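You operate a simulated robot arm through the tools that you are given. There is no shell and no other tool.

You are at the controls of a simulated robot arm. One attempt, no reset.

TASK
Bag two limes, press LIME once for each, then press DONE.
Fine: the paper bag on the bench; the other limes stay in the grey tray.
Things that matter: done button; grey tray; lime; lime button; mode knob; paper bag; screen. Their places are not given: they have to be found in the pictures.

Only the result counts: the job must be done as asked and must still hold three seconds after the hand-in. Knocking over, shifting, dropping, spilling or breaking anything else fails it.

THE ROBOT
A 6-joint arm with a two-finger parallel gripper, fixed in place. Base frame: the origin is at the foot of the arm, x ahead of it, y to its left, z up; the work surface is at about z = 86. Lengths are in cm, angles in rad, forces in N, time in s.
With the tool pointing down near the work surface it reaches from about 36 to 76 cm from the base axis. Its first joint turns from -1.152 to 1.152 rad. Payload 2.45 kg.
The tool frame sits at the grasp point between the pads (the TCP): z along the fingers, y along the line on which they close. The tips reach 2.4 cm beyond it. The gripper opens to 6.8 cm. The fingers are 1.7 cm wide and 1 cm thick; the gripper's body (4 by 7 cm) begins 4.1 cm behind the TCP.
Orientation is that of the tool frame in the base frame, as a unit quaternion [w, x, y, z]. With the fingers straight down and closing along the base's y, the tool's x points along the base's -x, its y along +y and its z along -z.

THE INTERFACE
- The arm moves only by the tool play_rows. Its argument "targets" is a list that holds one entry, the list of rows, each a list of 7 numbers: the shift along the tool's x, y, z in m, then the turn, a rotation vector about the tool's x, y, z in rad, then the finger opening in m, from 0 to 0.068. In form: [[[dx, dy, dz, ax, ay, az, gripper], ...]]. A call has 1 to 20 rows; each row is the pose to reach, as a shift and turn from the pose commanded when the call began, along the tool's axes at that moment. Rows are played at 5 a second. More than 5 cm and 0.15 rad between two rows, or a gripper value outside its range, and nothing of the call is played. A pose out of reach is approached as far as the arm can. The call stops where the force on the tool passes 60 N (or 10 N more than at its start, if that is more) or the arm is blocked; 0.2 s more then pass. The fingers move at their own pace (about 10.8 cm/s each) and stop on an object; they squeeze with about 38 N. The grip force told is the motor's: it shows also when the fingers shut on nothing. Time passes only in rows, and 0.2 s behind the last, so rows that repeat a pose let the fingers close. It gives the time, the measured TCP pose, the force on the tool (base axes), the opening and the grip force at its end, in the units of the frame above (readings bear some noise), with the torque about the TCP (base axes, N m) and any sound that the robot's microphone picked up.
- Cameras (640 x 400 px; columns grow to the right, rows downward): "scene" is fixed at [15.51, 40.45, 146.37]; the picture's right is [-0.85, -0.52, 0.00], its down [-0.30, 0.49, -0.82] and it looks along [0.43, -0.70, -0.58] (base axes); focal length 315 px, centre (320, 200). "wrist" rides on the gripper at [8.4, 1.1, -7.5] in the tool frame; the picture's right is [-0.13, 0.99, 0.00], its down [-0.60, -0.08, -0.79] and it looks along [-0.79, -0.10, 0.61] (tool axes); focal length 251 px, centre (320, 200).
- snapshot(camera): a new picture of that camera. The clock stands still meanwhile.
- point_at(camera, pixels): for up to 12 pixels [column, row] of the newest picture of that camera ("zoom" is the newest enlarged one), the place [x, y, z] in the base frame of the surface seen there, good to about 0.2 cm. The clock stands still meanwhile.
- zoom(camera, box): a new picture of the part [left, top, right, bottom] of that camera's present view, enlarged. The clock stands still meanwhile.
- job_done(): hands the job in; it is judged then, once.

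Unless the task says otherwise, let go and move clear before handing in.

The tools are called after "Emit:" by a JSON object that holds its "method" and its "body". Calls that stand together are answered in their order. play_rows: Moves the arm, as the interface text tells. Its arguments: {"type":"object","properties":{"targets":{"type":"array","items":{"type":"array","items":{"type":"array","items":{"type":"number"}}}}},"required":["targets"]} The other tools are called the same way: snapshot (camera) takes a picture; point_at (camera, pixels) gives the place of the surface under pixels of a picture; zoom (camera, box) takes an enlarged picture of a part of a camera's view; job_done () hands the job in.

At the start:

```text
time: 0.0
position: [47.82, 15.37, 122.48]
orientation: [0.0, 0.0, 1.0, 0.0]
contact_force: [0.0, 0.1, 0.0]
torque: [-0.01, -0.03, 0.01]
opening: 6.78
finger_force: 0.1
```

scene: 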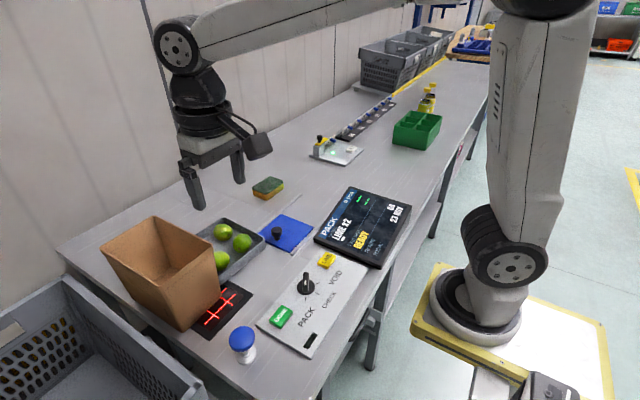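
wrist: 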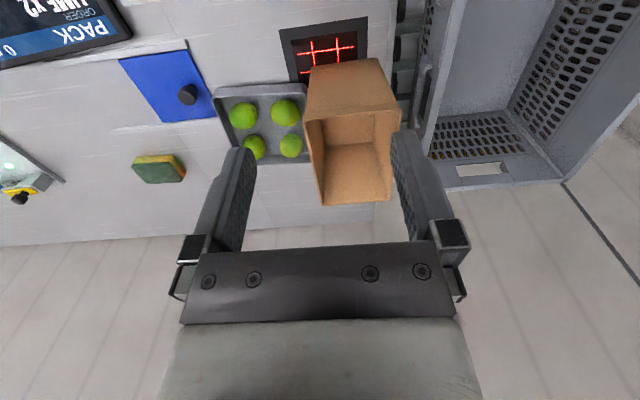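

The scene picture shows the screen near (365,225), the panel with knob at (307,283), a green button (281,316), a yellow button (326,260), the tray with limes near (235,240) and the bag near (165,270). I zoom in to read the labels and details.

Emit:
{"method": "zoom", "body": {"camera": "scene", "box": [220, 230, 380, 370]}}

Emit:
{"method": "zoom", "body": {"camera": "scene", "box": [310, 180, 420, 270]}}

Emit:
{"method": "zoom", "body": {"camera": "scene", "box": [90, 170, 320, 340]}}

Emit:
{"method": "zoom", "body": {"camera": "wrist", "box": [200, 10, 420, 220]}}

```text
2.86 times, centred on (300, 300) of scene
```

zoom: 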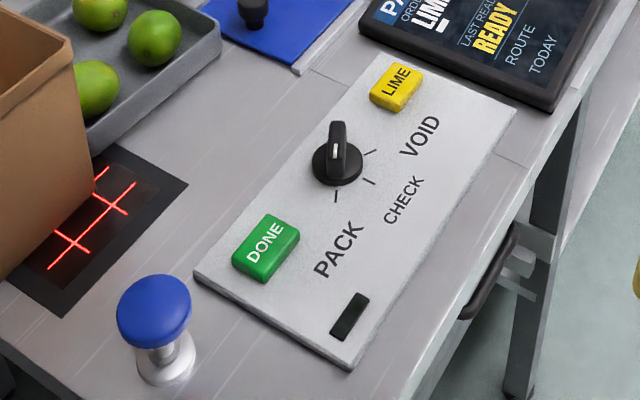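

```text
4.44 times, centred on (365, 225) of scene
```

zoom: 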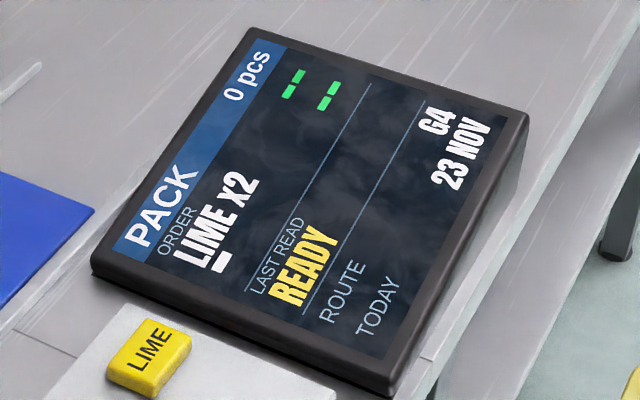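

```text
2.35 times, centred on (205, 255) of scene
```

zoom: 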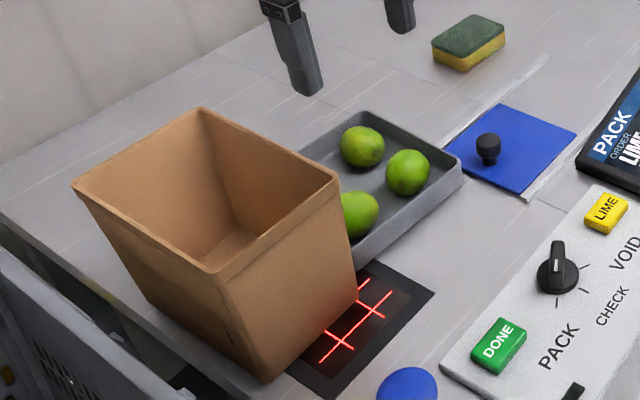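

```text
1.90 times, centred on (310, 115) of wrist
```

zoom: 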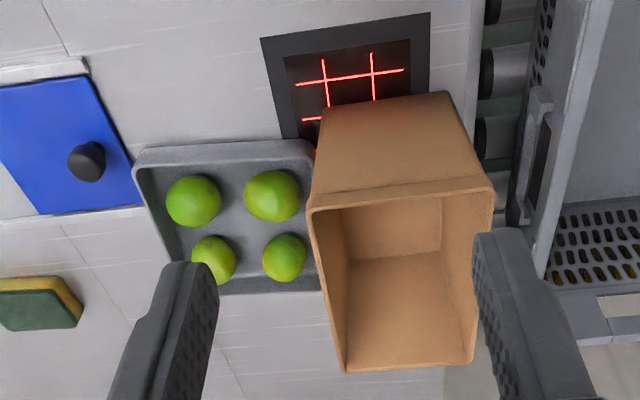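

The screen reads PACK, ORDER LIME x2, 0 pcs, READY. The knob at about (307,283) needs a closer look to check its mode, and I measure the main positions.

Emit:
{"method": "zoom", "body": {"camera": "scene", "box": [280, 250, 350, 310]}}

Emit:
{"method": "point_at", "body": {"camera": "scene", "pixels": [[326, 259], [281, 315], [306, 277], [308, 292], [222, 230], [242, 241], [221, 260], [156, 220], [103, 247], [213, 247], [177, 284], [180, 328]]}}

Emit:
{"method": "point_at", "body": {"camera": "wrist", "pixels": [[243, 115], [285, 112], [255, 147], [291, 145], [354, 165], [306, 114], [400, 108], [320, 204], [390, 202], [345, 125], [220, 88], [228, 158]]}}

```text
6.67 times, centred on (315, 280) of scene
```

zoom: 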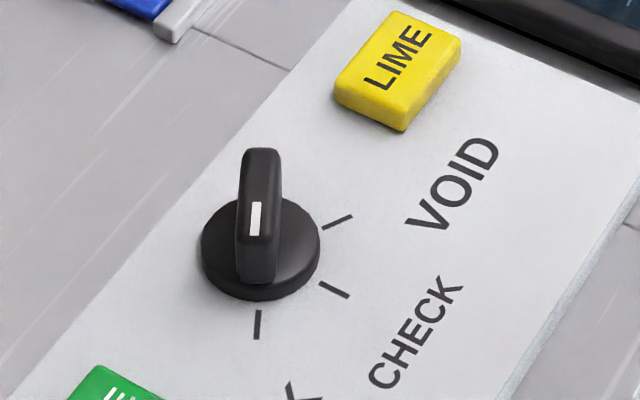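

```text
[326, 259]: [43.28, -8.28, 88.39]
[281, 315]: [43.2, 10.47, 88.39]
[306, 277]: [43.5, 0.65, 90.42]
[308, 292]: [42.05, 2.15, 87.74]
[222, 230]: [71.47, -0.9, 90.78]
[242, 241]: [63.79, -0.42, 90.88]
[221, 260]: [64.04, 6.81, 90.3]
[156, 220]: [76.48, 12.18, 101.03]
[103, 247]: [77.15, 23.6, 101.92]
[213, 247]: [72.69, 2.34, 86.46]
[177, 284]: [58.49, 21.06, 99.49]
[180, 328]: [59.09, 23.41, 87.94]
```

```text
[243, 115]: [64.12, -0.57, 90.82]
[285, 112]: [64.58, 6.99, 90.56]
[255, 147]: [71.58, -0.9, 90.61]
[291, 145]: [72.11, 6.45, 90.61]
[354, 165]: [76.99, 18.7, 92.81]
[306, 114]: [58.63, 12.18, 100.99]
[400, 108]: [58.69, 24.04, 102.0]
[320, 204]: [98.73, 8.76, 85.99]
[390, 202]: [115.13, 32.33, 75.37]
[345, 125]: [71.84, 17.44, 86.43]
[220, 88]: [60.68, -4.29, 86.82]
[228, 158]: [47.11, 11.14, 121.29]
```

The knob's white mark lines up with the PACK tick, so the mode is already right and I leave it alone. The limes' tops are at about z 90.7 and the bag rim at about z 102. I zoom on the tray and bag to measure the tray walls and gaps.

Emit:
{"method": "zoom", "body": {"camera": "wrist", "box": [200, 70, 328, 180]}}

```text
3.64 times, centred on (264, 125) of wrist
```

zoom: 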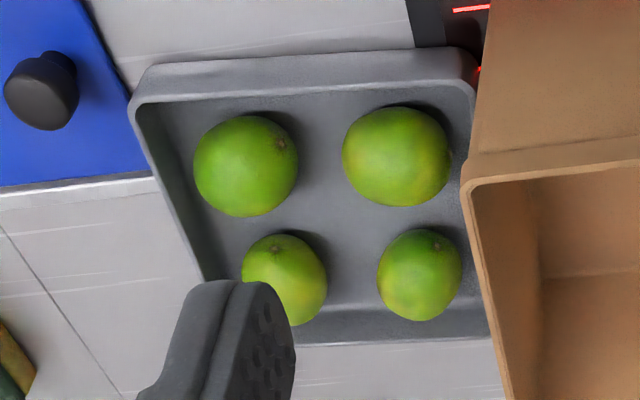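

Emit:
{"method": "point_at", "body": {"camera": "zoom", "pixels": [[140, 95], [465, 85], [300, 88], [170, 180], [475, 230], [400, 340], [320, 190], [195, 165], [297, 165], [343, 150], [450, 160], [330, 250]]}}

Emit:
{"method": "zoom", "body": {"camera": "scene", "box": [190, 200, 280, 290]}}

```text
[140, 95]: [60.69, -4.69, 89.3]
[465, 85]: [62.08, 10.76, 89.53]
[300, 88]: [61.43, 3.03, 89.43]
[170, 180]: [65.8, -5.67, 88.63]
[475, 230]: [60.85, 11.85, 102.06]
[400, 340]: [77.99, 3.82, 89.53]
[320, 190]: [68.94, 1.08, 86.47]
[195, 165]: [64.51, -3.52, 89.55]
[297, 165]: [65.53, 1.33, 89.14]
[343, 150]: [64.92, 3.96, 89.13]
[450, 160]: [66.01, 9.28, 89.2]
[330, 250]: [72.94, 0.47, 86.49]
```

```text
4.44 times, centred on (235, 245) of scene
```

zoom: 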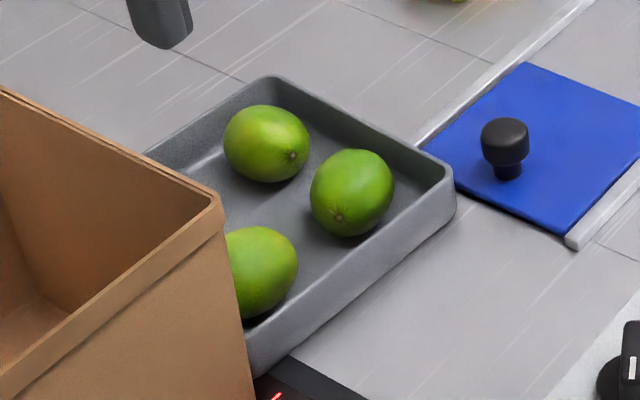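

Tray rim is at about z 89.5, floor 86.45; the two limes farther from the bag (wrist zoom (245,165) and (285,280)) sit near y ≈ -1, giving clear room beside the bag. I move the gripper nearer the tray for a better view.

Emit:
{"method": "play_rows", "body": {"targets": [[[-0.01, -0.02, 0.02, 0, 0, 0, 0.06], [-0.02, -0.045, 0.045, 0, 0, 0, 0.06], [-0.03, -0.07, 0.07, 0, 0, 0, 0.06], [-0.04, -0.095, 0.095, 0, 0, 0, 0.06], [-0.05, -0.12, 0.12, 0, 0, 0, 0.06], [-0.06, -0.142, 0.142, 0, 0, 0, 0.06], [-0.07, -0.158, 0.16, 0, 0, 0, 0.06], [-0.0818, -0.1637, 0.165, 0, 0, 0, 0.06], [-0.0818, -0.1637, 0.165, 0, 0, 0, 0.06]]]}}

Emit:
{"method": "snapshot", "body": {"camera": "wrist"}}

Emit:
{"method": "snapshot", "body": {"camera": "scene"}}

```text
time: 2.0
position: [56.26, -1.15, 106.24]
orientation: [0.0, 0.0, 1.0, 0.001]
contact_force: [-0.3, 0.0, -1.2]
torque: [0.02, -0.01, -0.02]
opening: 6.02
finger_force: 0.1
```

```text
taken
```

wrist: 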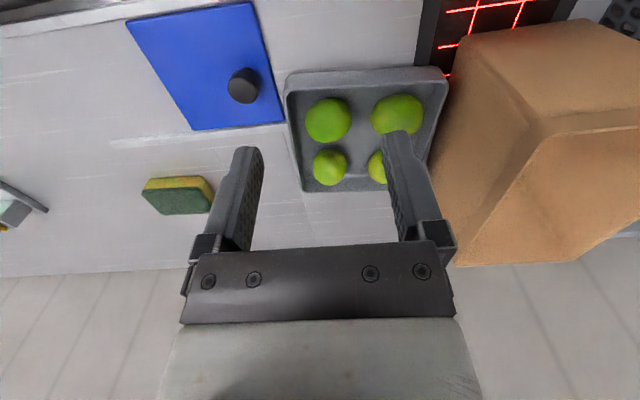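

```text
taken
```

scene: 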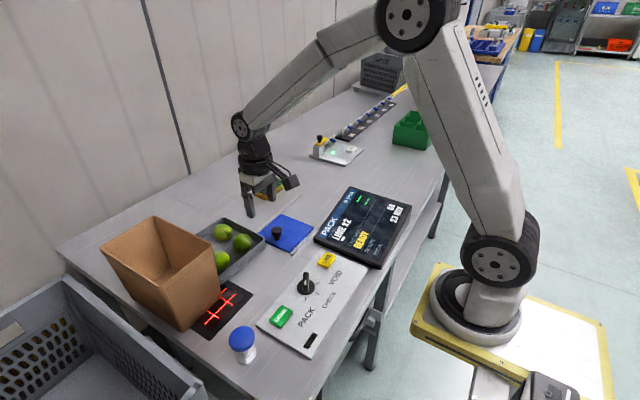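

The limes show at (328,119), (397,113), (330,166) and partly (378,165) of the wrist view. I zoom in and measure their edges.

Emit:
{"method": "zoom", "body": {"camera": "wrist", "box": [270, 50, 470, 200]}}

```text
2.67 times, centred on (370, 125) of wrist
```

zoom: 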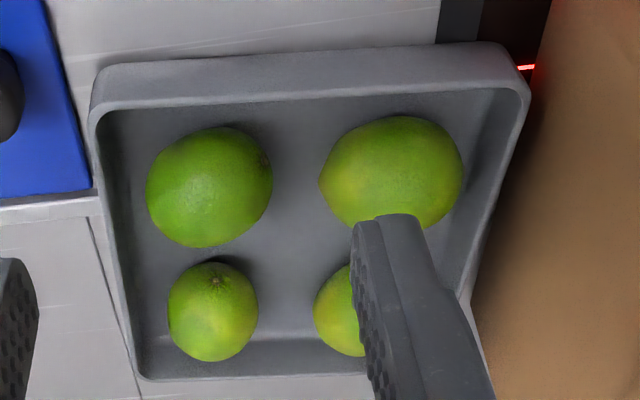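

Emit:
{"method": "point_at", "body": {"camera": "zoom", "pixels": [[148, 190], [272, 185], [205, 130], [205, 244], [170, 315], [256, 312], [214, 265], [212, 359], [320, 180], [110, 210], [92, 112], [140, 376]]}}

Emit:
{"method": "point_at", "body": {"camera": "zoom", "pixels": [[210, 190], [213, 315], [300, 345], [300, 377], [300, 100], [128, 200], [140, 300], [122, 300], [300, 250], [205, 150], [212, 280], [220, 210]]}}

```text
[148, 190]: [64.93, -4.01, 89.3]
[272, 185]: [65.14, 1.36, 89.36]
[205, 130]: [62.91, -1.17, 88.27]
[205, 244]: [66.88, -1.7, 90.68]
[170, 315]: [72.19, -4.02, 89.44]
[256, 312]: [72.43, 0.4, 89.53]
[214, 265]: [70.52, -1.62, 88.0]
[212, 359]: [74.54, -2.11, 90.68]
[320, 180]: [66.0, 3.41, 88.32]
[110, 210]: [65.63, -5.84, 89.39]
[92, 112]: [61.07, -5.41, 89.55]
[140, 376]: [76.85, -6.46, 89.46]
```

```text
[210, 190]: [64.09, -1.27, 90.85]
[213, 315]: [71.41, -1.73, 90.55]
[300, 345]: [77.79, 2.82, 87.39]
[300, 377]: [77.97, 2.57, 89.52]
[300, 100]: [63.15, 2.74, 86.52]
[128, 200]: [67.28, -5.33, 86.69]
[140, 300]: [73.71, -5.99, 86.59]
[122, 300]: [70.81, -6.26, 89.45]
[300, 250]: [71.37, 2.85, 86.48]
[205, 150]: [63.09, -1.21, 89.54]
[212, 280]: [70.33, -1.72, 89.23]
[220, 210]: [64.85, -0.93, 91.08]
```

Lime C (zoom (213,315)) spans y -4.0 to 0.4 at x ≈ 72.3, with about 2 cm to the tray wall, so it's the easy first pick. I move above it at z ≈ 98 and check alignment.

Emit:
{"method": "play_rows", "body": {"targets": [[[-0.03, -0.001, 0.01, 0, 0, 0, 0.058], [-0.06, -0.002, 0.025, 0, 0, 0, 0.058], [-0.09, -0.003, 0.04, 0, 0, 0, 0.058], [-0.12, -0.004, 0.055, 0, 0, 0, 0.058], [-0.145, -0.005, 0.07, 0, 0, 0, 0.058], [-0.163, -0.005, 0.08, 0, 0, 0, 0.058], [-0.163, -0.005, 0.08, 0, 0, 0, 0.058], [-0.163, -0.005, 0.08, 0, 0, 0, 0.058]]]}}

Emit:
{"method": "snapshot", "body": {"camera": "wrist"}}

Emit:
{"method": "snapshot", "body": {"camera": "scene"}}

```text
time: 3.8
position: [72.41, -1.75, 98.36]
orientation: [0.001, 0.0, 1.0, 0.0]
contact_force: [-0.7, 0.1, -0.1]
torque: [-0.04, -0.01, 0.01]
opening: 5.81
finger_force: 0.1
```

```text
taken
```

wrist: 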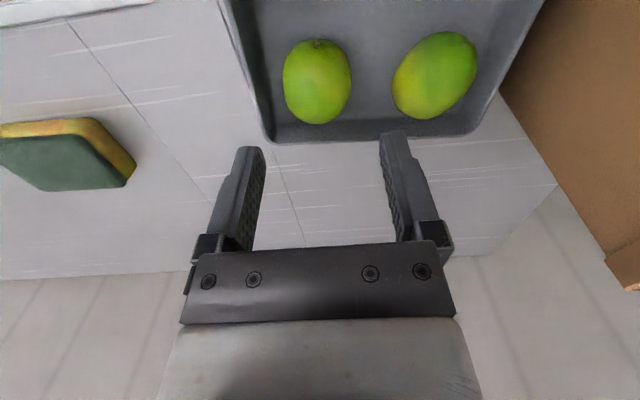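

```text
taken
```

scene: 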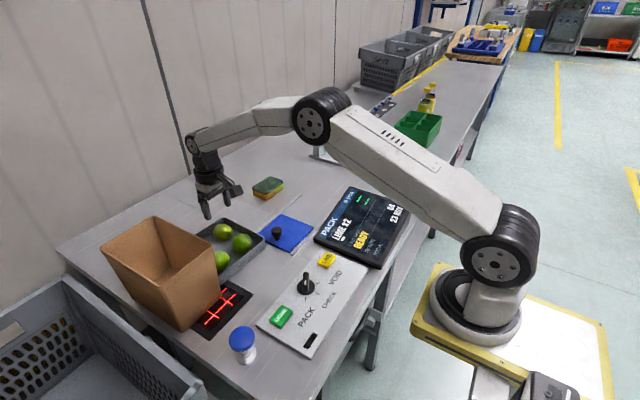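

C is at (317,82) and D at (435,75). I measure both limes and the walls from this closer view.

Emit:
{"method": "point_at", "body": {"camera": "wrist", "pixels": [[284, 85], [350, 78], [318, 42], [318, 122], [317, 85], [265, 100], [285, 128], [394, 95], [474, 60], [435, 75], [480, 110], [380, 80]]}}

Emit:
{"method": "zoom", "body": {"camera": "wrist", "box": [220, 0, 540, 200]}}

```text
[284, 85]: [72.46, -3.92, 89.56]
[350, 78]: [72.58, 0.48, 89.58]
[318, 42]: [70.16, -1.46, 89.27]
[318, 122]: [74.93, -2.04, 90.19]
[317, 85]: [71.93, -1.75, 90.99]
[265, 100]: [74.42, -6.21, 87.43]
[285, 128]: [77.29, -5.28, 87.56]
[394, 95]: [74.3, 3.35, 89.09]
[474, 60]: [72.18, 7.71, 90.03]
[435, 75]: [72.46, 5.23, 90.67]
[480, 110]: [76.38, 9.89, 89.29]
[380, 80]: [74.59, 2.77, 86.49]
```

```text
2.00 times, centred on (380, 100) of wrist
```

zoom: 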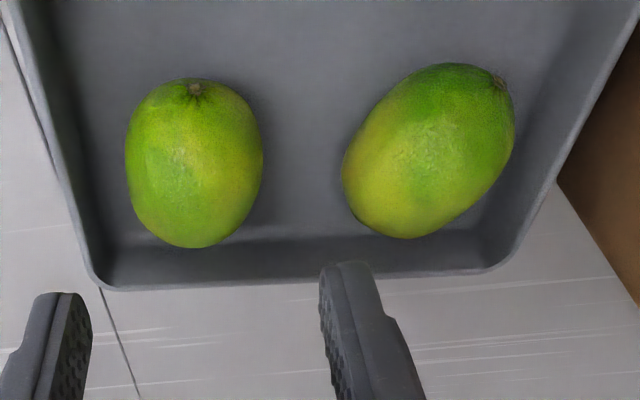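

C spans y -3.9 to 0.5, centred at (72.5, -1.7), right under the TCP. I descend straight with 5.7 cm opening to about z 89.7, without closing yet.

Emit:
{"method": "play_rows", "body": {"targets": [[[0, 0, 0.02, 0, 0, 0, 0.057], [0, 0, 0.04, 0, 0, 0, 0.057], [0, 0, 0.055, 0, 0, 0, 0.057], [0, 0, 0.068, 0, 0, 0, 0.057], [0, 0, 0.078, 0, 0, 0, 0.057], [0, 0, 0.085, 0, 0, 0, 0.057], [0, 0, 0.085, 0, 0, 0, 0.057]]]}}

Emit:
{"method": "snapshot", "body": {"camera": "wrist"}}

```text
time: 5.4
position: [72.5, -1.68, 89.52]
orientation: [0.001, 0.0, 1.0, 0.0]
contact_force: [0.1, -0.6, 0.3]
torque: [0.01, 0.0, 0.03]
opening: 5.71
finger_force: 0.1
```

```text
taken
```

wrist: 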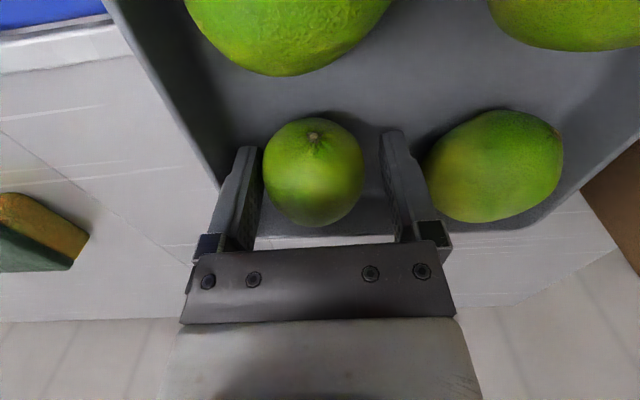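

The lime sits between the pads at (313,172) with gaps on both sides and no contact force. I close the fingers and let them settle.

Emit:
{"method": "play_rows", "body": {"targets": [[[0, 0, 0, 0, 0, 0, 0.035], [0, 0, 0, 0, 0, 0, 0.02], [0, 0, 0, 0, 0, 0, 0.02], [0, 0, 0, 0, 0, 0, 0.02]]]}}

Emit:
{"method": "snapshot", "body": {"camera": "wrist"}}

```text
time: 6.4
position: [72.61, -1.62, 89.4]
orientation: [0.002, 0.0, 1.0, 0.0]
contact_force: [1.0, 0.8, -0.3]
torque: [0.04, 0.01, 0.03]
opening: 4.64
finger_force: 38.4
```

```text
taken
```

wrist: 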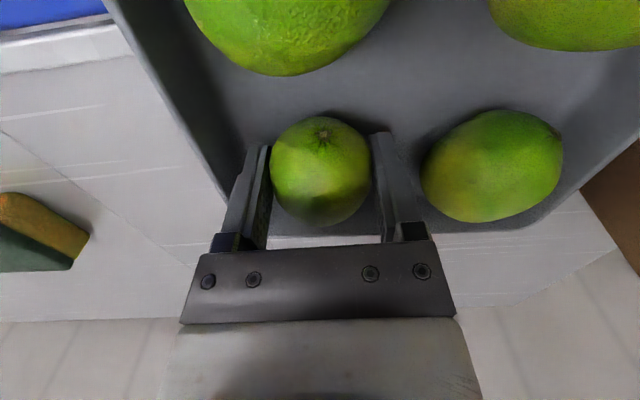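

Grip is firm at 4.64 cm opening with 38 N. I lift straight up to about z 112.

Emit:
{"method": "play_rows", "body": {"targets": [[[0, 0, -0.01, 0, 0, 0, 0.02], [0, 0, -0.03, 0, 0, 0, 0.02], [0, 0, -0.06, 0, 0, 0, 0.02], [0, 0, -0.09, 0, 0, 0, 0.02], [0, 0, -0.12, 0, 0, 0, 0.02], [0, 0, -0.15, 0, 0, 0, 0.02], [0, 0, -0.18, 0, 0, 0, 0.02], [0, 0, -0.21, 0, 0, 0, 0.02], [0, 0, -0.23, 0, 0, 0, 0.02], [0, 0, -0.23, 0, 0, 0, 0.02]]]}}

Emit:
{"method": "snapshot", "body": {"camera": "wrist"}}

Emit:
{"method": "snapshot", "body": {"camera": "scene"}}

```text
time: 8.6
position: [72.57, -1.64, 112.6]
orientation: [0.001, 0.001, 1.0, -0.001]
contact_force: [0.4, 0.3, 0.5]
torque: [-0.01, -0.03, 0.03]
opening: 2.01
finger_force: 0.2
```

```text
taken
```

wrist: 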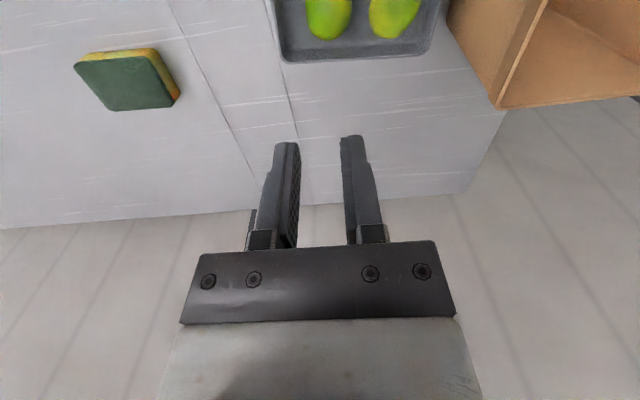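

```text
taken
```

scene: 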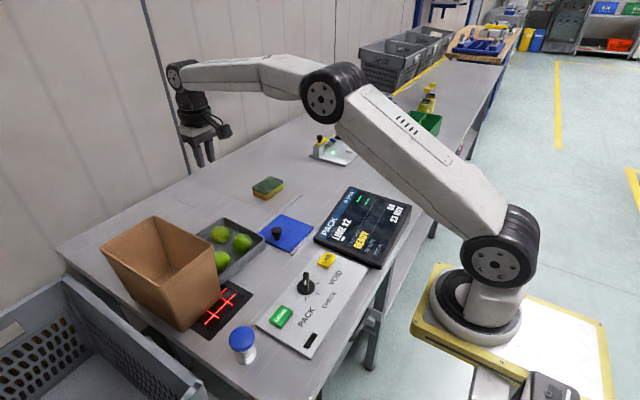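

The fingers shut to 2.0 cm with no force: the lime slipped out during the lift, and it seems to be back in the tray. I look closely at the tray before retrying.

Emit:
{"method": "zoom", "body": {"camera": "scene", "box": [180, 200, 290, 290]}}

Emit:
{"method": "zoom", "body": {"camera": "wrist", "box": [250, 0, 460, 110]}}

Emit:
{"method": "zoom", "body": {"camera": "wrist", "box": [220, 120, 420, 270]}}

```text
4.44 times, centred on (235, 245) of scene
```

zoom: 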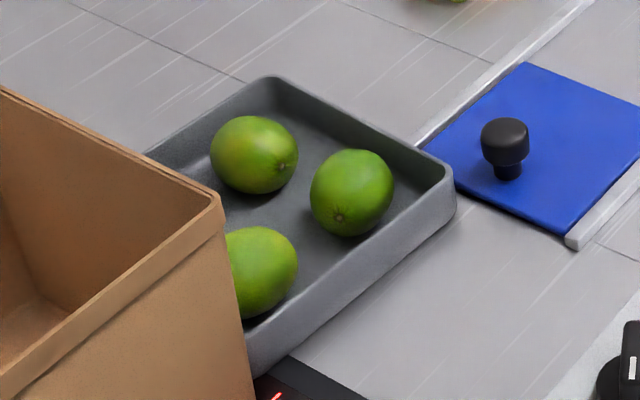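

```text
3.05 times, centred on (355, 55) of wrist
```

zoom: 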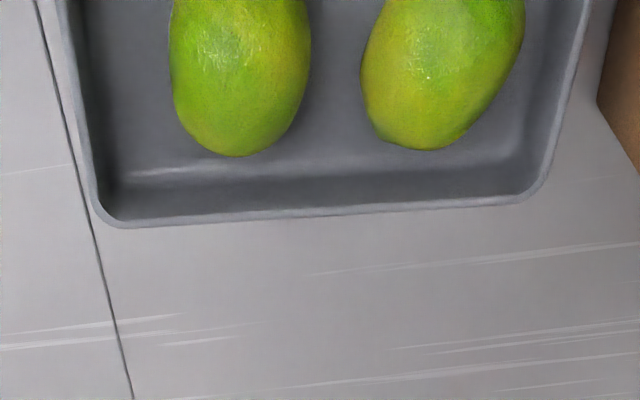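

```text
2.67 times, centred on (320, 195) of wrist
```

zoom: 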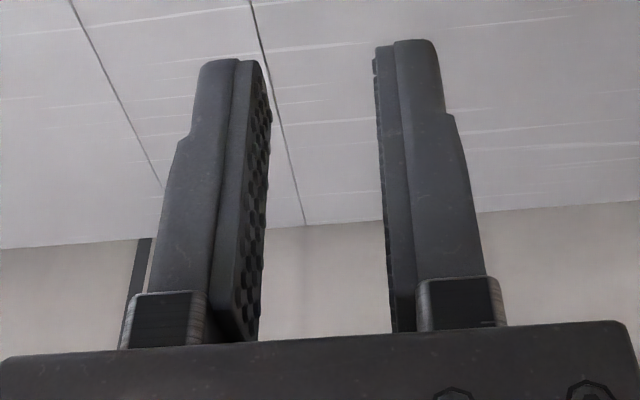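

C is back in the tray, slightly shifted, nothing else changed. I open up and go back down to z ≈ 98 to measure it again, planning a lower grip and a slower lift.

Emit:
{"method": "play_rows", "body": {"targets": [[[0, 0, 0.03, 0, 0, 0, 0.058], [0, 0, 0.06, 0, 0, 0, 0.058], [0, 0, 0.09, 0, 0, 0, 0.058], [0, 0, 0.12, 0, 0, 0, 0.058], [0, 0, 0.143, 0, 0, 0, 0.058], [0, 0, 0.143, 0, 0, 0, 0.058], [0, 0, 0.143, 0, 0, 0, 0.058]]]}}

Emit:
{"method": "zoom", "body": {"camera": "wrist", "box": [220, 0, 540, 200]}}

```text
time: 10.2
position: [72.37, -1.55, 98.29]
orientation: [0.0, 0.0, 1.0, -0.001]
contact_force: [0.2, -0.5, -0.5]
torque: [-0.01, -0.01, 0.02]
opening: 5.79
finger_force: 0.1
```

```text
2.00 times, centred on (380, 100) of wrist
```

zoom: 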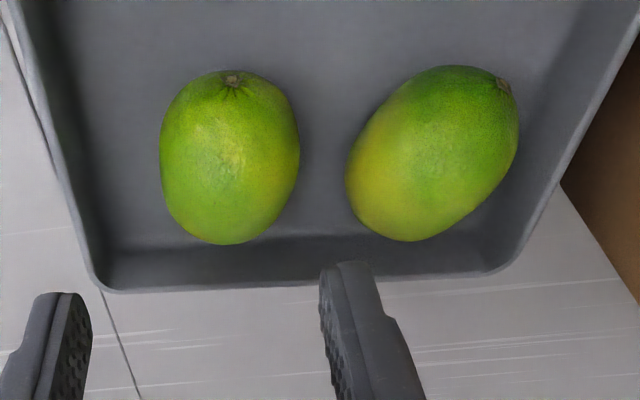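

Emit:
{"method": "point_at", "body": {"camera": "zoom", "pixels": [[163, 160], [298, 150], [230, 74], [228, 240], [229, 160], [348, 190], [228, 220], [230, 200], [230, 120], [230, 100]]}}

Emit:
{"method": "zoom", "body": {"camera": "scene", "box": [180, 190, 280, 280]}}

```text
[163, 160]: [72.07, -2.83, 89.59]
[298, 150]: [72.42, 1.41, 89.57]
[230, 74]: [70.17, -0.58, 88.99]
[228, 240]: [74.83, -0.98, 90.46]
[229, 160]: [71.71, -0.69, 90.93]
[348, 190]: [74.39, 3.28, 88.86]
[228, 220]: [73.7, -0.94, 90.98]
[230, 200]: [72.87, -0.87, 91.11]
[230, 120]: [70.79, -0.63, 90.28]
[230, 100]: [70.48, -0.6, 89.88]
```

```text
4.44 times, centred on (230, 235) of scene
```

zoom: 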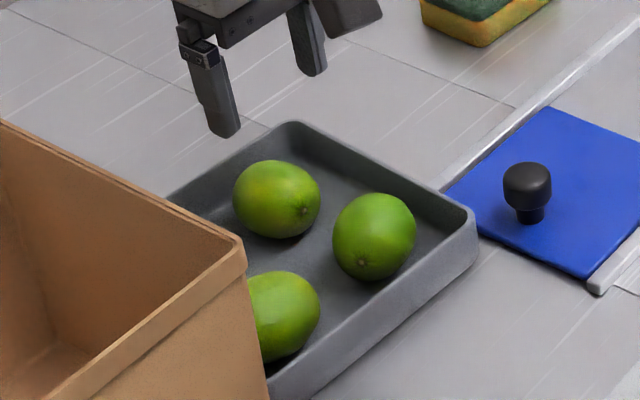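

C is now centred at about (72.6, -0.7) with its centre height near z 88.8. I shift 0.75 cm in y and descend to about z 89.1 so the pads' middle sits at the lime's widest height.

Emit:
{"method": "play_rows", "body": {"targets": [[[-0.001, 0.0075, 0.0, 0, 0, 0, 0.054], [-0.001, 0.0075, 0.0, 0, 0, 0, 0.054], [-0.001, 0.0075, 0.025, 0, 0, 0, 0.054], [-0.001, 0.0075, 0.05, 0, 0, 0, 0.054], [-0.001, 0.0075, 0.07, 0, 0, 0, 0.054], [-0.001, 0.0075, 0.083, 0, 0, 0, 0.054], [-0.001, 0.0075, 0.091, 0, 0, 0, 0.054], [-0.001, 0.0075, 0.091, 0, 0, 0, 0.054]]]}}

Emit:
{"method": "zoom", "body": {"camera": "wrist", "box": [180, 80, 480, 270]}}

```text
time: 12.0
position: [72.56, -0.85, 89.11]
orientation: [0.001, 0.0, 1.0, 0.001]
contact_force: [-0.8, -0.3, -0.6]
torque: [-0.02, -0.02, 0.03]
opening: 5.38
finger_force: 0.0
```

```text
2.11 times, centred on (330, 175) of wrist
```

zoom: 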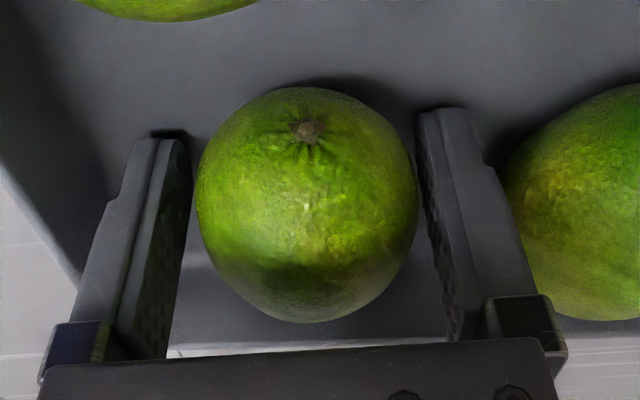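

The lime is centred between the pads (zoom (307,205)) with clear gaps. I close, hold for a second, then lift just 1 cm slowly.

Emit:
{"method": "play_rows", "body": {"targets": [[[0, 0, 0, 0, 0, 0, 0.04], [0, 0, 0, 0, 0, 0, 0.03], [0, 0, 0, 0, 0, 0, 0.03], [0, 0, 0, 0, 0, 0, 0.03], [0, 0, 0, 0, 0, 0, 0.03], [0, 0, 0, 0, 0, 0, 0.03], [0, 0, -0.002, 0, 0, 0, 0.03], [0, 0, -0.004, 0, 0, 0, 0.03], [0, 0, -0.006, 0, 0, 0, 0.03], [0, 0, -0.008, 0, 0, 0, 0.03], [0, 0, -0.01, 0, 0, 0, 0.03], [0, 0, -0.01, 0, 0, 0, 0.03]]]}}

Emit:
{"method": "snapshot", "body": {"camera": "wrist"}}

```text
time: 14.6
position: [72.64, -0.78, 90.21]
orientation: [0.0, 0.0, 1.0, 0.0]
contact_force: [0.0, -0.1, -0.5]
torque: [-0.02, -0.02, 0.04]
opening: 4.64
finger_force: 37.9
```

```text
taken
```

wrist: 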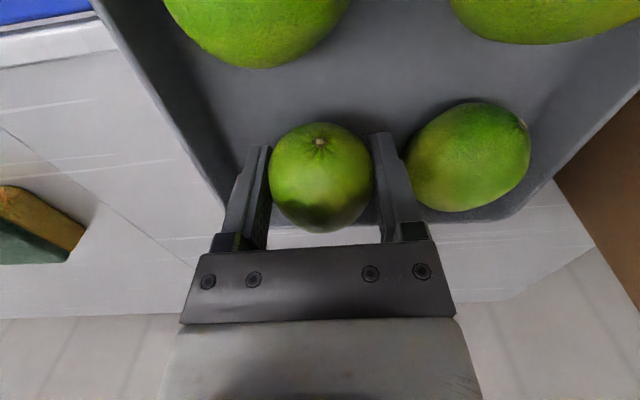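

Still gripped at 4.64 cm with 37.9 N and the lime moved up with the fingers (still centred at (320,177)). I continue lifting slowly.

Emit:
{"method": "play_rows", "body": {"targets": [[[0, 0, -0.004, 0, 0, 0, 0.03], [0, 0, -0.01, 0, 0, 0, 0.03], [0, 0, -0.018, 0, 0, 0, 0.03], [0, 0, -0.026, 0, 0, 0, 0.03], [0, 0, -0.034, 0, 0, 0, 0.03], [0, 0, -0.042, 0, 0, 0, 0.03], [0, 0, -0.048, 0, 0, 0, 0.03], [0, 0, -0.05, 0, 0, 0, 0.03]]]}}

Emit:
{"method": "snapshot", "body": {"camera": "wrist"}}

```text
time: 16.4
position: [72.53, -0.97, 95.13]
orientation: [0.001, -0.001, 1.0, 0.0]
contact_force: [0.9, 0.0, -0.9]
torque: [0.0, 0.0, 0.0]
opening: 4.61
finger_force: 38.3
```

```text
taken
```

wrist: 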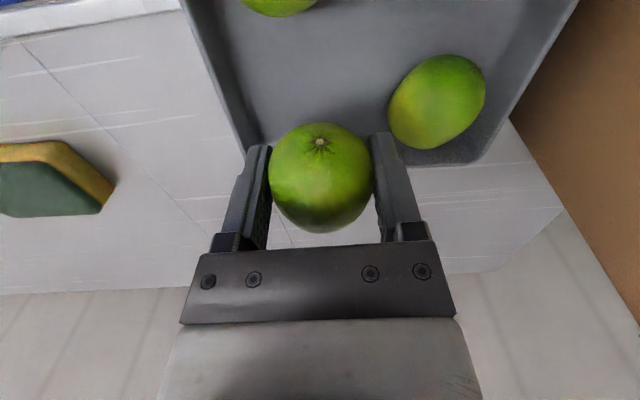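

The lime is held well clear of the tray at (320,177). I lift it on to about z 112, above the bag rim.

Emit:
{"method": "play_rows", "body": {"targets": [[[0, 0, -0.005, 0, 0, 0, 0.03], [0, 0, -0.015, 0, 0, 0, 0.03], [0, 0, -0.028, 0, 0, 0, 0.03], [0, 0, -0.042, 0, 0, 0, 0.03], [0, 0, -0.056, 0, 0, 0, 0.03], [0, 0, -0.07, 0, 0, 0, 0.03], [0, 0, -0.084, 0, 0, 0, 0.03], [0, 0, -0.098, 0, 0, 0, 0.03], [0, 0, -0.112, 0, 0, 0, 0.03], [0, 0, -0.126, 0, 0, 0, 0.03], [0, 0, -0.14, 0, 0, 0, 0.03], [0, 0, -0.152, 0, 0, 0, 0.03], [0, 0, -0.162, 0, 0, 0, 0.03], [0, 0, -0.168, 0, 0, 0, 0.03], [0, 0, -0.17, 0, 0, 0, 0.03]]]}}

Emit:
{"method": "snapshot", "body": {"camera": "wrist"}}

```text
time: 19.6
position: [72.45, -0.61, 112.19]
orientation: [0.0, 0.0, 1.0, 0.0]
contact_force: [-0.1, 0.3, -0.9]
torque: [-0.01, 0.0, -0.02]
opening: 4.63
finger_force: 38.1
```

```text
taken
```

wrist: 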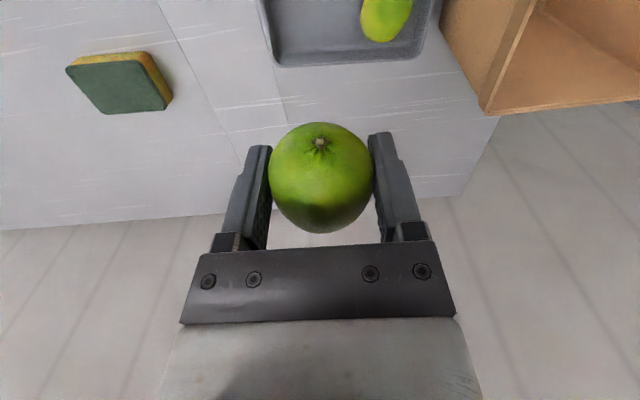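

The lime is secure at z 112 (opening 4.63, 38 N). I carry it sideways to above the bag's mouth at about (69.5, 18).

Emit:
{"method": "play_rows", "body": {"targets": [[[0.001, 0.005, 0, 0, 0, 0, 0.03], [0.003, 0.017, 0, 0, 0, 0, 0.03], [0.005, 0.032, 0, 0, 0, 0, 0.03], [0.007, 0.047, 0, 0, 0, 0, 0.03], [0.01, 0.062, 0, 0, 0, 0, 0.03], [0.012, 0.077, 0, 0, 0, 0, 0.03], [0.015, 0.092, 0, 0, 0, 0, 0.03], [0.017, 0.107, 0, 0, 0, 0, 0.03], [0.02, 0.122, 0, 0, 0, 0, 0.03], [0.022, 0.137, 0, 0, 0, 0, 0.03], [0.024, 0.152, 0, 0, 0, 0, 0.03], [0.027, 0.167, 0, 0, 0, 0, 0.03], [0.029, 0.179, 0, 0, 0, 0, 0.03], [0.03, 0.186, 0, 0, 0, 0, 0.03], [0.03, 0.188, 0, 0, 0, 0, 0.03], [0.03, 0.188, 0, 0, 0, 0, 0.03]]]}}

Emit:
{"method": "snapshot", "body": {"camera": "wrist"}}

Emit:
{"method": "snapshot", "body": {"camera": "scene"}}

```text
time: 23.0
position: [69.34, 18.07, 112.1]
orientation: [0.001, 0.0, 1.0, 0.0]
contact_force: [-0.2, -0.6, -0.7]
torque: [0.0, -0.02, 0.01]
opening: 4.6
finger_force: 38.3
```

```text
taken
```

wrist: 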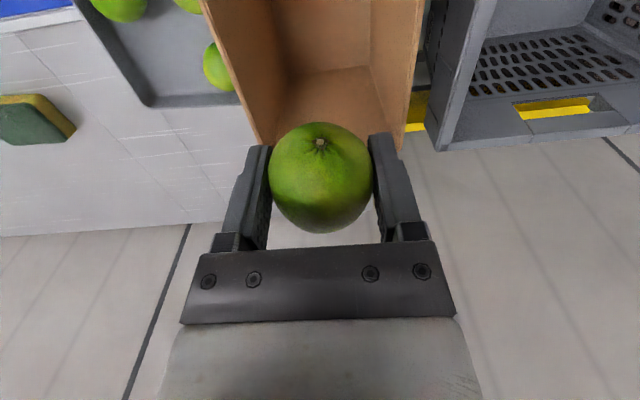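

```text
taken
```

scene: 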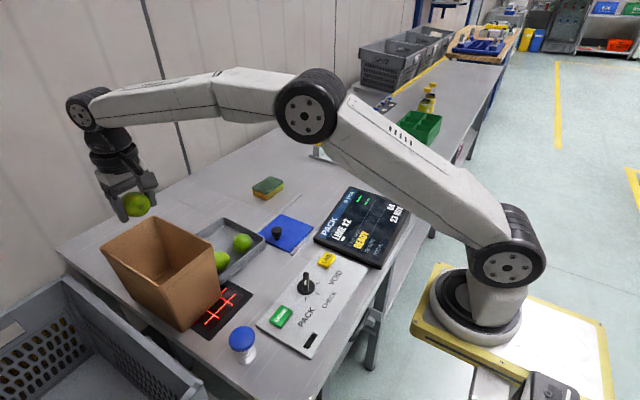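

The lime hangs above the bag; the bag's mouth shows between (262,143) and (400,150). I measure the rim and inner walls from here before lowering.

Emit:
{"method": "zoom", "body": {"camera": "wrist", "box": [190, 0, 450, 170]}}

Emit:
{"method": "point_at", "body": {"camera": "wrist", "pixels": [[205, 10], [240, 90], [262, 142], [402, 148], [415, 70], [422, 10], [340, 90], [285, 60], [375, 60], [330, 30], [265, 130], [400, 130]]}}

Emit:
{"method": "point_at", "body": {"camera": "scene", "pixels": [[157, 218], [103, 246], [213, 246], [178, 282], [130, 230], [185, 230], [150, 265], [165, 255], [125, 212], [152, 205]]}}

```text
2.35 times, centred on (320, 85) of wrist
```

zoom: 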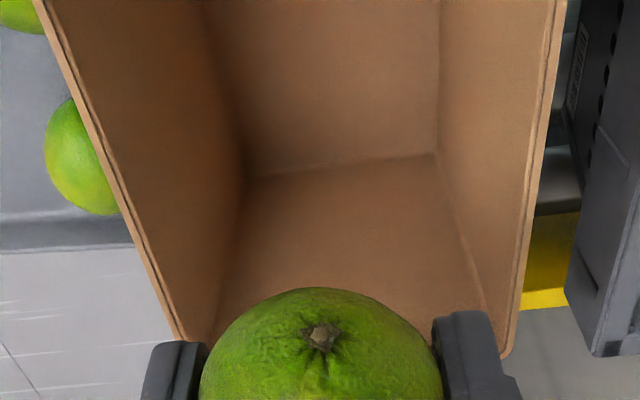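

```text
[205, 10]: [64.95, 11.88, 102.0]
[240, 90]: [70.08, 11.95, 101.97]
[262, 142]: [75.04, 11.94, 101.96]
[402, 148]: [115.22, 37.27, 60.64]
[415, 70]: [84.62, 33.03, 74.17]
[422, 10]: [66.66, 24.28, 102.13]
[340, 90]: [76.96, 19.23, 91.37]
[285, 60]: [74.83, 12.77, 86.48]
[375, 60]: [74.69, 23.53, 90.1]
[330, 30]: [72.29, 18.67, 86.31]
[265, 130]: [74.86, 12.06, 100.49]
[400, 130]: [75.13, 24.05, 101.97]
```

```text
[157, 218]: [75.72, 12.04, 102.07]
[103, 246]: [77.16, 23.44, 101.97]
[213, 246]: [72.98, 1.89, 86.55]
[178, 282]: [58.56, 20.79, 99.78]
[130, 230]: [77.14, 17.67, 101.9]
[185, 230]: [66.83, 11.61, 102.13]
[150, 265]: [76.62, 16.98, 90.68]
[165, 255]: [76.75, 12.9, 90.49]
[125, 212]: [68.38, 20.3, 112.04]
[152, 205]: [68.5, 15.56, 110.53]
```

Bag mouth measured: x 58.7–77, y 11.9–24.2, rim z 102, so y 18 is centred. I shift 1.5 cm further in x (to keep the wrist camera inside the mouth) and lower to about z 100, then check.

Emit:
{"method": "play_rows", "body": {"targets": [[[-0.005, 0, 0.0, 0, 0, 0, 0.03], [-0.015, 0, 0.005, 0, 0, 0, 0.03], [-0.015, 0, 0.015, 0, 0, 0, 0.03], [-0.015, 0, 0.03, 0, 0, 0, 0.03], [-0.015, 0, 0.045, 0, 0, 0, 0.03], [-0.015, 0, 0.06, 0, 0, 0, 0.03], [-0.015, 0, 0.075, 0, 0, 0, 0.03], [-0.015, 0, 0.09, 0, 0, 0, 0.03], [-0.015, 0, 0.105, 0, 0, 0, 0.03], [-0.015, 0, 0.115, 0, 0, 0, 0.03], [-0.015, 0, 0.12, 0, 0, 0, 0.03], [-0.015, 0, 0.12, 0, 0, 0, 0.03]]]}}

Emit:
{"method": "snapshot", "body": {"camera": "wrist"}}

Emit:
{"method": "zoom", "body": {"camera": "scene", "box": [60, 100, 260, 340]}}

```text
time: 25.6
position: [70.79, 17.86, 100.28]
orientation: [0.0, 0.0, 1.0, 0.0]
contact_force: [-0.1, 0.0, 0.5]
torque: [0.0, 0.03, 0.02]
opening: 4.63
finger_force: 38.1
```

```text
taken
```

wrist: 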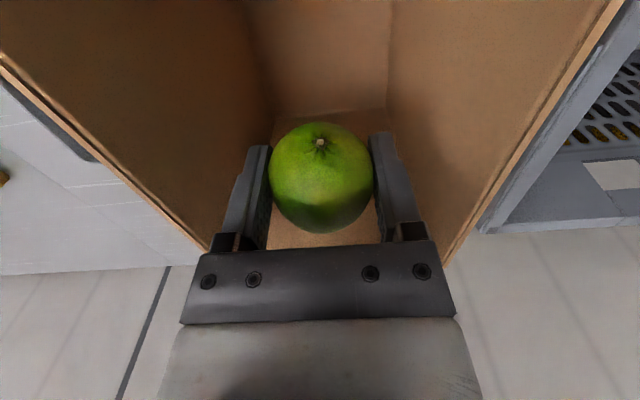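

```text
1.67 times, centred on (160, 220) of scene
```

zoom: 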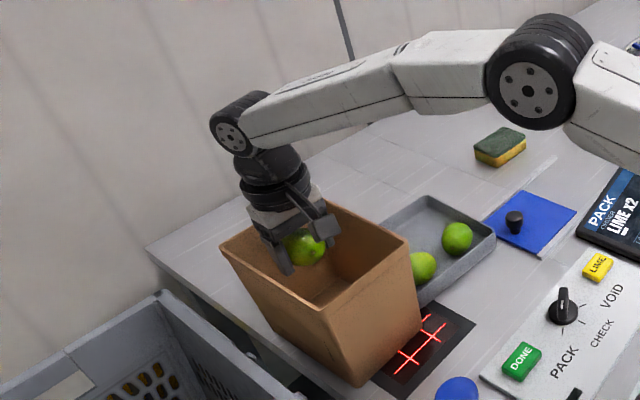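

The lime is inside the mouth, centred, with even clearance to both side walls. I lower another 5.8 cm to z ≈ 94.5, still holding.

Emit:
{"method": "play_rows", "body": {"targets": [[[0, 0, 0.006, 0, 0, 0, 0.03], [0, 0, 0.018, 0, 0, 0, 0.03], [0, 0, 0.03, 0, 0, 0, 0.03], [0, 0, 0.042, 0, 0, 0, 0.03], [0, 0, 0.052, 0, 0, 0, 0.03], [0, 0, 0.058, 0, 0, 0, 0.03], [0, 0, 0.058, 0, 0, 0, 0.03]]]}}

Emit:
{"method": "snapshot", "body": {"camera": "wrist"}}

Emit:
{"method": "zoom", "body": {"camera": "scene", "box": [60, 100, 260, 340]}}

```text
time: 27.2
position: [71.06, 18.17, 94.4]
orientation: [0.001, 0.001, 1.0, 0.0]
contact_force: [-1.1, -0.6, -0.6]
torque: [-0.01, 0.0, 0.02]
opening: 4.64
finger_force: 38.7
```

```text
taken
```

wrist: 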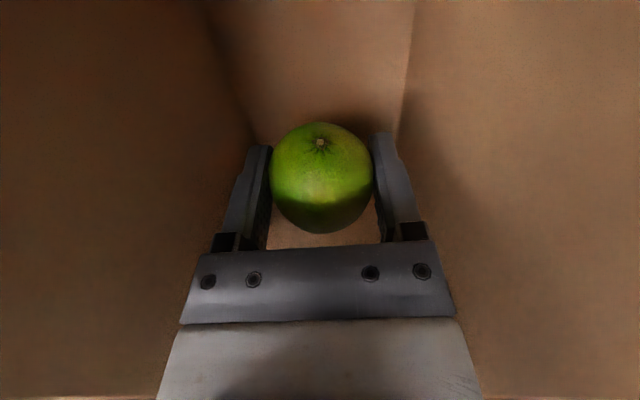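

```text
1.67 times, centred on (160, 220) of scene
```

zoom: 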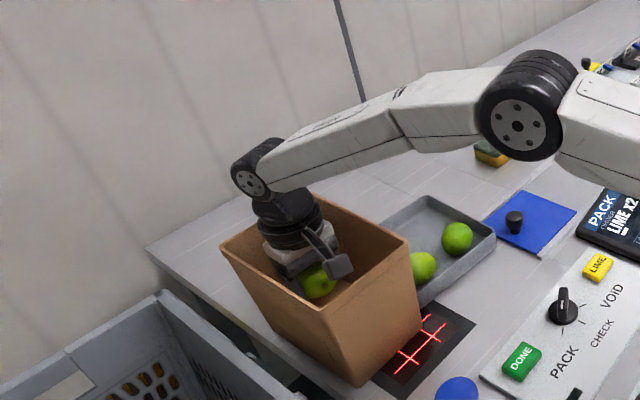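

The lime hangs inside the bag with no contact (forces near zero). I open the fingers to release it, then wait a moment.

Emit:
{"method": "play_rows", "body": {"targets": [[[0, 0, 0, 0, 0, 0, 0.06], [0, 0, 0, 0, 0, 0, 0.06], [0, 0, 0, 0, 0, 0, 0.06], [0, 0, 0, 0, 0, 0, 0.06], [0, 0, 0, 0, 0, 0, 0.06]]]}}

Emit:
{"method": "snapshot", "body": {"camera": "wrist"}}

```text
time: 28.4
position: [71.08, 18.13, 94.31]
orientation: [0.001, 0.0, 1.0, 0.0]
contact_force: [0.0, -0.2, 0.1]
torque: [0.03, -0.02, 0.01]
opening: 5.98
finger_force: 0.1
```

```text
taken
```

wrist: 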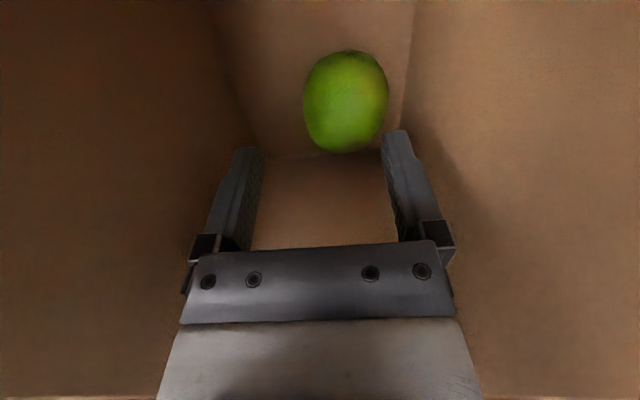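

The lime landed on the bag's floor at (345,100). I raise the empty gripper straight out of the bag to z ≈ 113.

Emit:
{"method": "play_rows", "body": {"targets": [[[0, 0, -0.01, 0, 0, 0, 0.06], [0, 0, -0.03, 0, 0, 0, 0.06], [0, 0, -0.055, 0, 0, 0, 0.06], [0, 0, -0.085, 0, 0, 0, 0.06], [0, 0, -0.115, 0, 0, 0, 0.06], [0, 0, -0.145, 0, 0, 0, 0.06], [0, 0, -0.17, 0, 0, 0, 0.06], [0, 0, -0.186, 0, 0, 0, 0.06], [0, 0, -0.186, 0, 0, 0, 0.06]]]}}

Emit:
{"method": "snapshot", "body": {"camera": "wrist"}}

Emit:
{"method": "snapshot", "body": {"camera": "scene"}}

```text
time: 30.4
position: [71.02, 18.1, 112.93]
orientation: [0.001, 0.001, 1.0, 0.0]
contact_force: [0.0, 0.3, -0.4]
torque: [0.01, -0.02, 0.03]
opening: 6.0
finger_force: 0.0
```

```text
taken
```

wrist: 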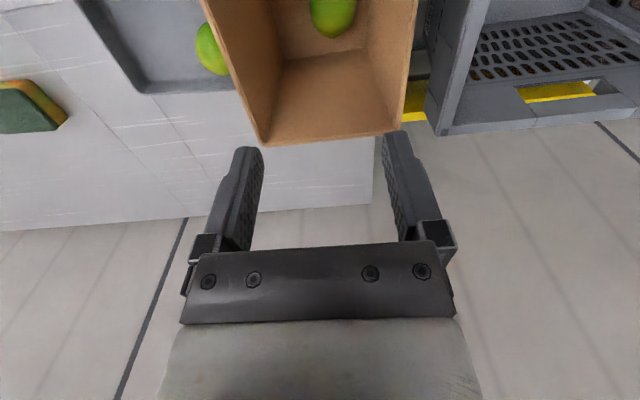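

```text
taken
```

scene: 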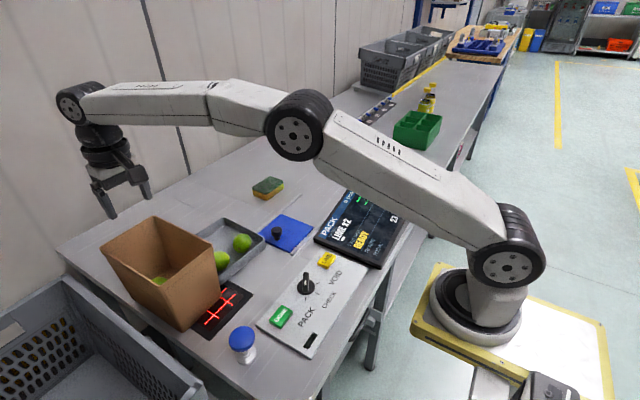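

First lime is in the bag and the bag hasn't moved. I move back over the tray, above lime D (about (73, 5.5)), staying high until clear of the bag rim.

Emit:
{"method": "play_rows", "body": {"targets": [[[-0.004, -0.02, 0, 0, 0, 0, 0.06], [-0.008, -0.05, 0, 0, 0, 0, 0.06], [-0.012, -0.08, 0, 0, 0, 0, 0.06], [-0.016, -0.11, 0, 0, 0, 0, 0.06], [-0.018, -0.126, 0.005, 0, 0, 0, 0.06], [-0.018, -0.126, 0.03, 0, 0, 0, 0.06], [-0.018, -0.126, 0.06, 0, 0, 0, 0.06], [-0.018, -0.126, 0.08, 0, 0, 0, 0.06], [-0.018, -0.126, 0.08, 0, 0, 0, 0.06]]]}}

Emit:
{"method": "zoom", "body": {"camera": "wrist", "box": [180, 0, 500, 200]}}

Emit:
{"method": "snapshot", "body": {"camera": "scene"}}

```text
time: 32.4
position: [72.9, 5.47, 104.92]
orientation: [0.0, 0.0, 1.0, 0.0]
contact_force: [0.0, 0.1, 0.0]
torque: [0.0, 0.02, 0.01]
opening: 6.0
finger_force: 0.1
```

```text
2.00 times, centred on (340, 100) of wrist
```

zoom: 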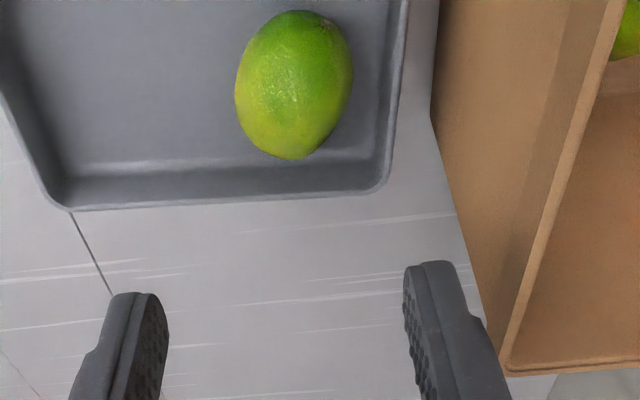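

```text
taken
```

scene: 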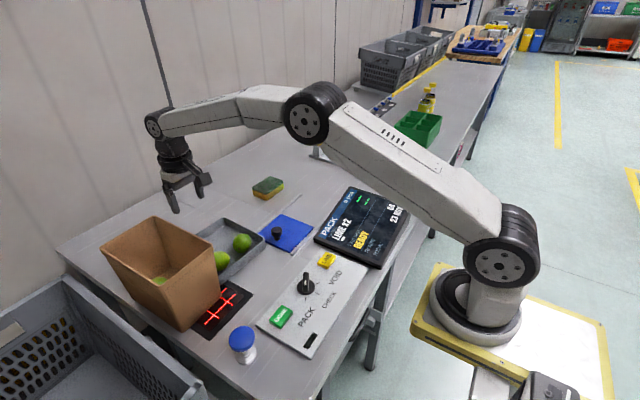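

D is fully visible at zoom (293,85), its long axis only about 20° off the base x. I measure its edges and the tray's right wall and bag wall.

Emit:
{"method": "point_at", "body": {"camera": "zoom", "pixels": [[236, 92], [351, 75], [295, 13], [291, 157], [295, 80], [370, 130], [385, 130], [360, 165], [375, 60], [400, 50], [440, 90], [232, 92]]}}

Emit:
{"method": "point_at", "body": {"camera": "zoom", "pixels": [[290, 100], [290, 120], [290, 140], [300, 30], [330, 100], [260, 50], [365, 90], [470, 200], [570, 150], [434, 60], [505, 370], [480, 320]]}}

```text
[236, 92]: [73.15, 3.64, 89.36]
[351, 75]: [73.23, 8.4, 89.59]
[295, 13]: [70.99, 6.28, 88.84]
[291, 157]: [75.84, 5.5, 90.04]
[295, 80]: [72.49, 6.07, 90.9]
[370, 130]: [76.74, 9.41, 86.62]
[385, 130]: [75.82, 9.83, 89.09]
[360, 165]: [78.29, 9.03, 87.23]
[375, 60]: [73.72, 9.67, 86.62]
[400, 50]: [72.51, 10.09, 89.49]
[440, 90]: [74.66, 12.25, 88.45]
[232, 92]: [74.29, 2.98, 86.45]
```

```text
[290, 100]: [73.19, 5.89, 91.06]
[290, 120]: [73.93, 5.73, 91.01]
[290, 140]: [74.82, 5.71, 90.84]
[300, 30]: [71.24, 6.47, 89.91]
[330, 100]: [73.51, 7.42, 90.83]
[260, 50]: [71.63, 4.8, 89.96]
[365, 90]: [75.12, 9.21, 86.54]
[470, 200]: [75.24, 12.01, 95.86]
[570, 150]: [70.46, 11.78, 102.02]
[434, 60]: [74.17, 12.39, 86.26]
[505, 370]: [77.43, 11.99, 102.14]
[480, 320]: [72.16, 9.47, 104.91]
```

D spans y 3.6–8.4 and the right wall is only about 1.3 cm away, so closing along y is too tight; closing along the diagonal toward the tray's corner gives more room. I turn the gripper +135° about the vertical (camera swinging away from the bag) at this height.

Emit:
{"method": "play_rows", "body": {"targets": [[[0, 0, 0, 0, 0, -0.14, 0.06], [0, 0, 0, 0, 0, -0.28, 0.06], [0, 0, 0, 0, 0, -0.42, 0.06], [0, 0, 0, 0, 0, -0.56, 0.06], [0, 0, 0, 0, 0, -0.7, 0.06], [0, 0, 0, 0, 0, -0.84, 0.06], [0, 0, 0, 0, 0, -0.98, 0.06], [0, 0, 0, 0, 0, -1.12, 0.06], [0, 0, 0, 0, 0, -1.26, 0.06], [0, 0, 0, 0, 0, -1.4, 0.06], [0, 0, 0, 0, 0, -1.54, 0.06], [0, 0, 0, 0, 0, -1.68, 0.06], [0, 0, 0, 0, 0, -1.82, 0.06], [0, 0, 0, 0, 0, -1.96, 0.06], [0, 0, 0, 0, 0, -2.1, 0.06], [0, 0, 0, 0, 0, -2.23, 0.06], [0, 0, 0, 0, 0, -2.356, 0.06], [0, 0, 0, 0, 0, -2.356, 0.06]]]}}

Emit:
{"method": "snapshot", "body": {"camera": "wrist"}}

Emit:
{"method": "snapshot", "body": {"camera": "scene"}}

```text
time: 36.2
position: [72.89, 5.4, 105.12]
orientation: [-0.001, 0.924, -0.382, 0.0]
contact_force: [0.2, 0.3, 0.5]
torque: [0.01, 0.03, 0.0]
opening: 6.02
finger_force: 0.0
```

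```text
taken
```

wrist: 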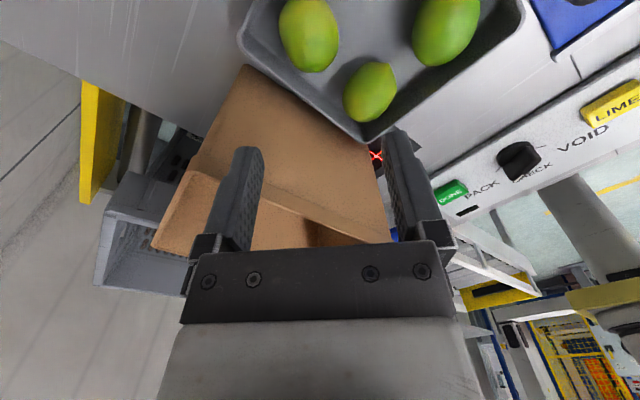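

```text
taken
```

scene: 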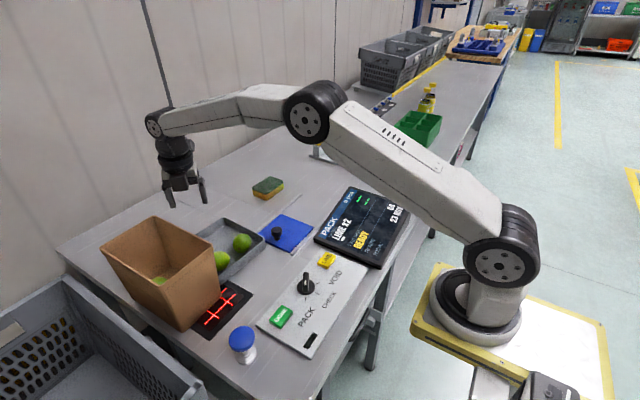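

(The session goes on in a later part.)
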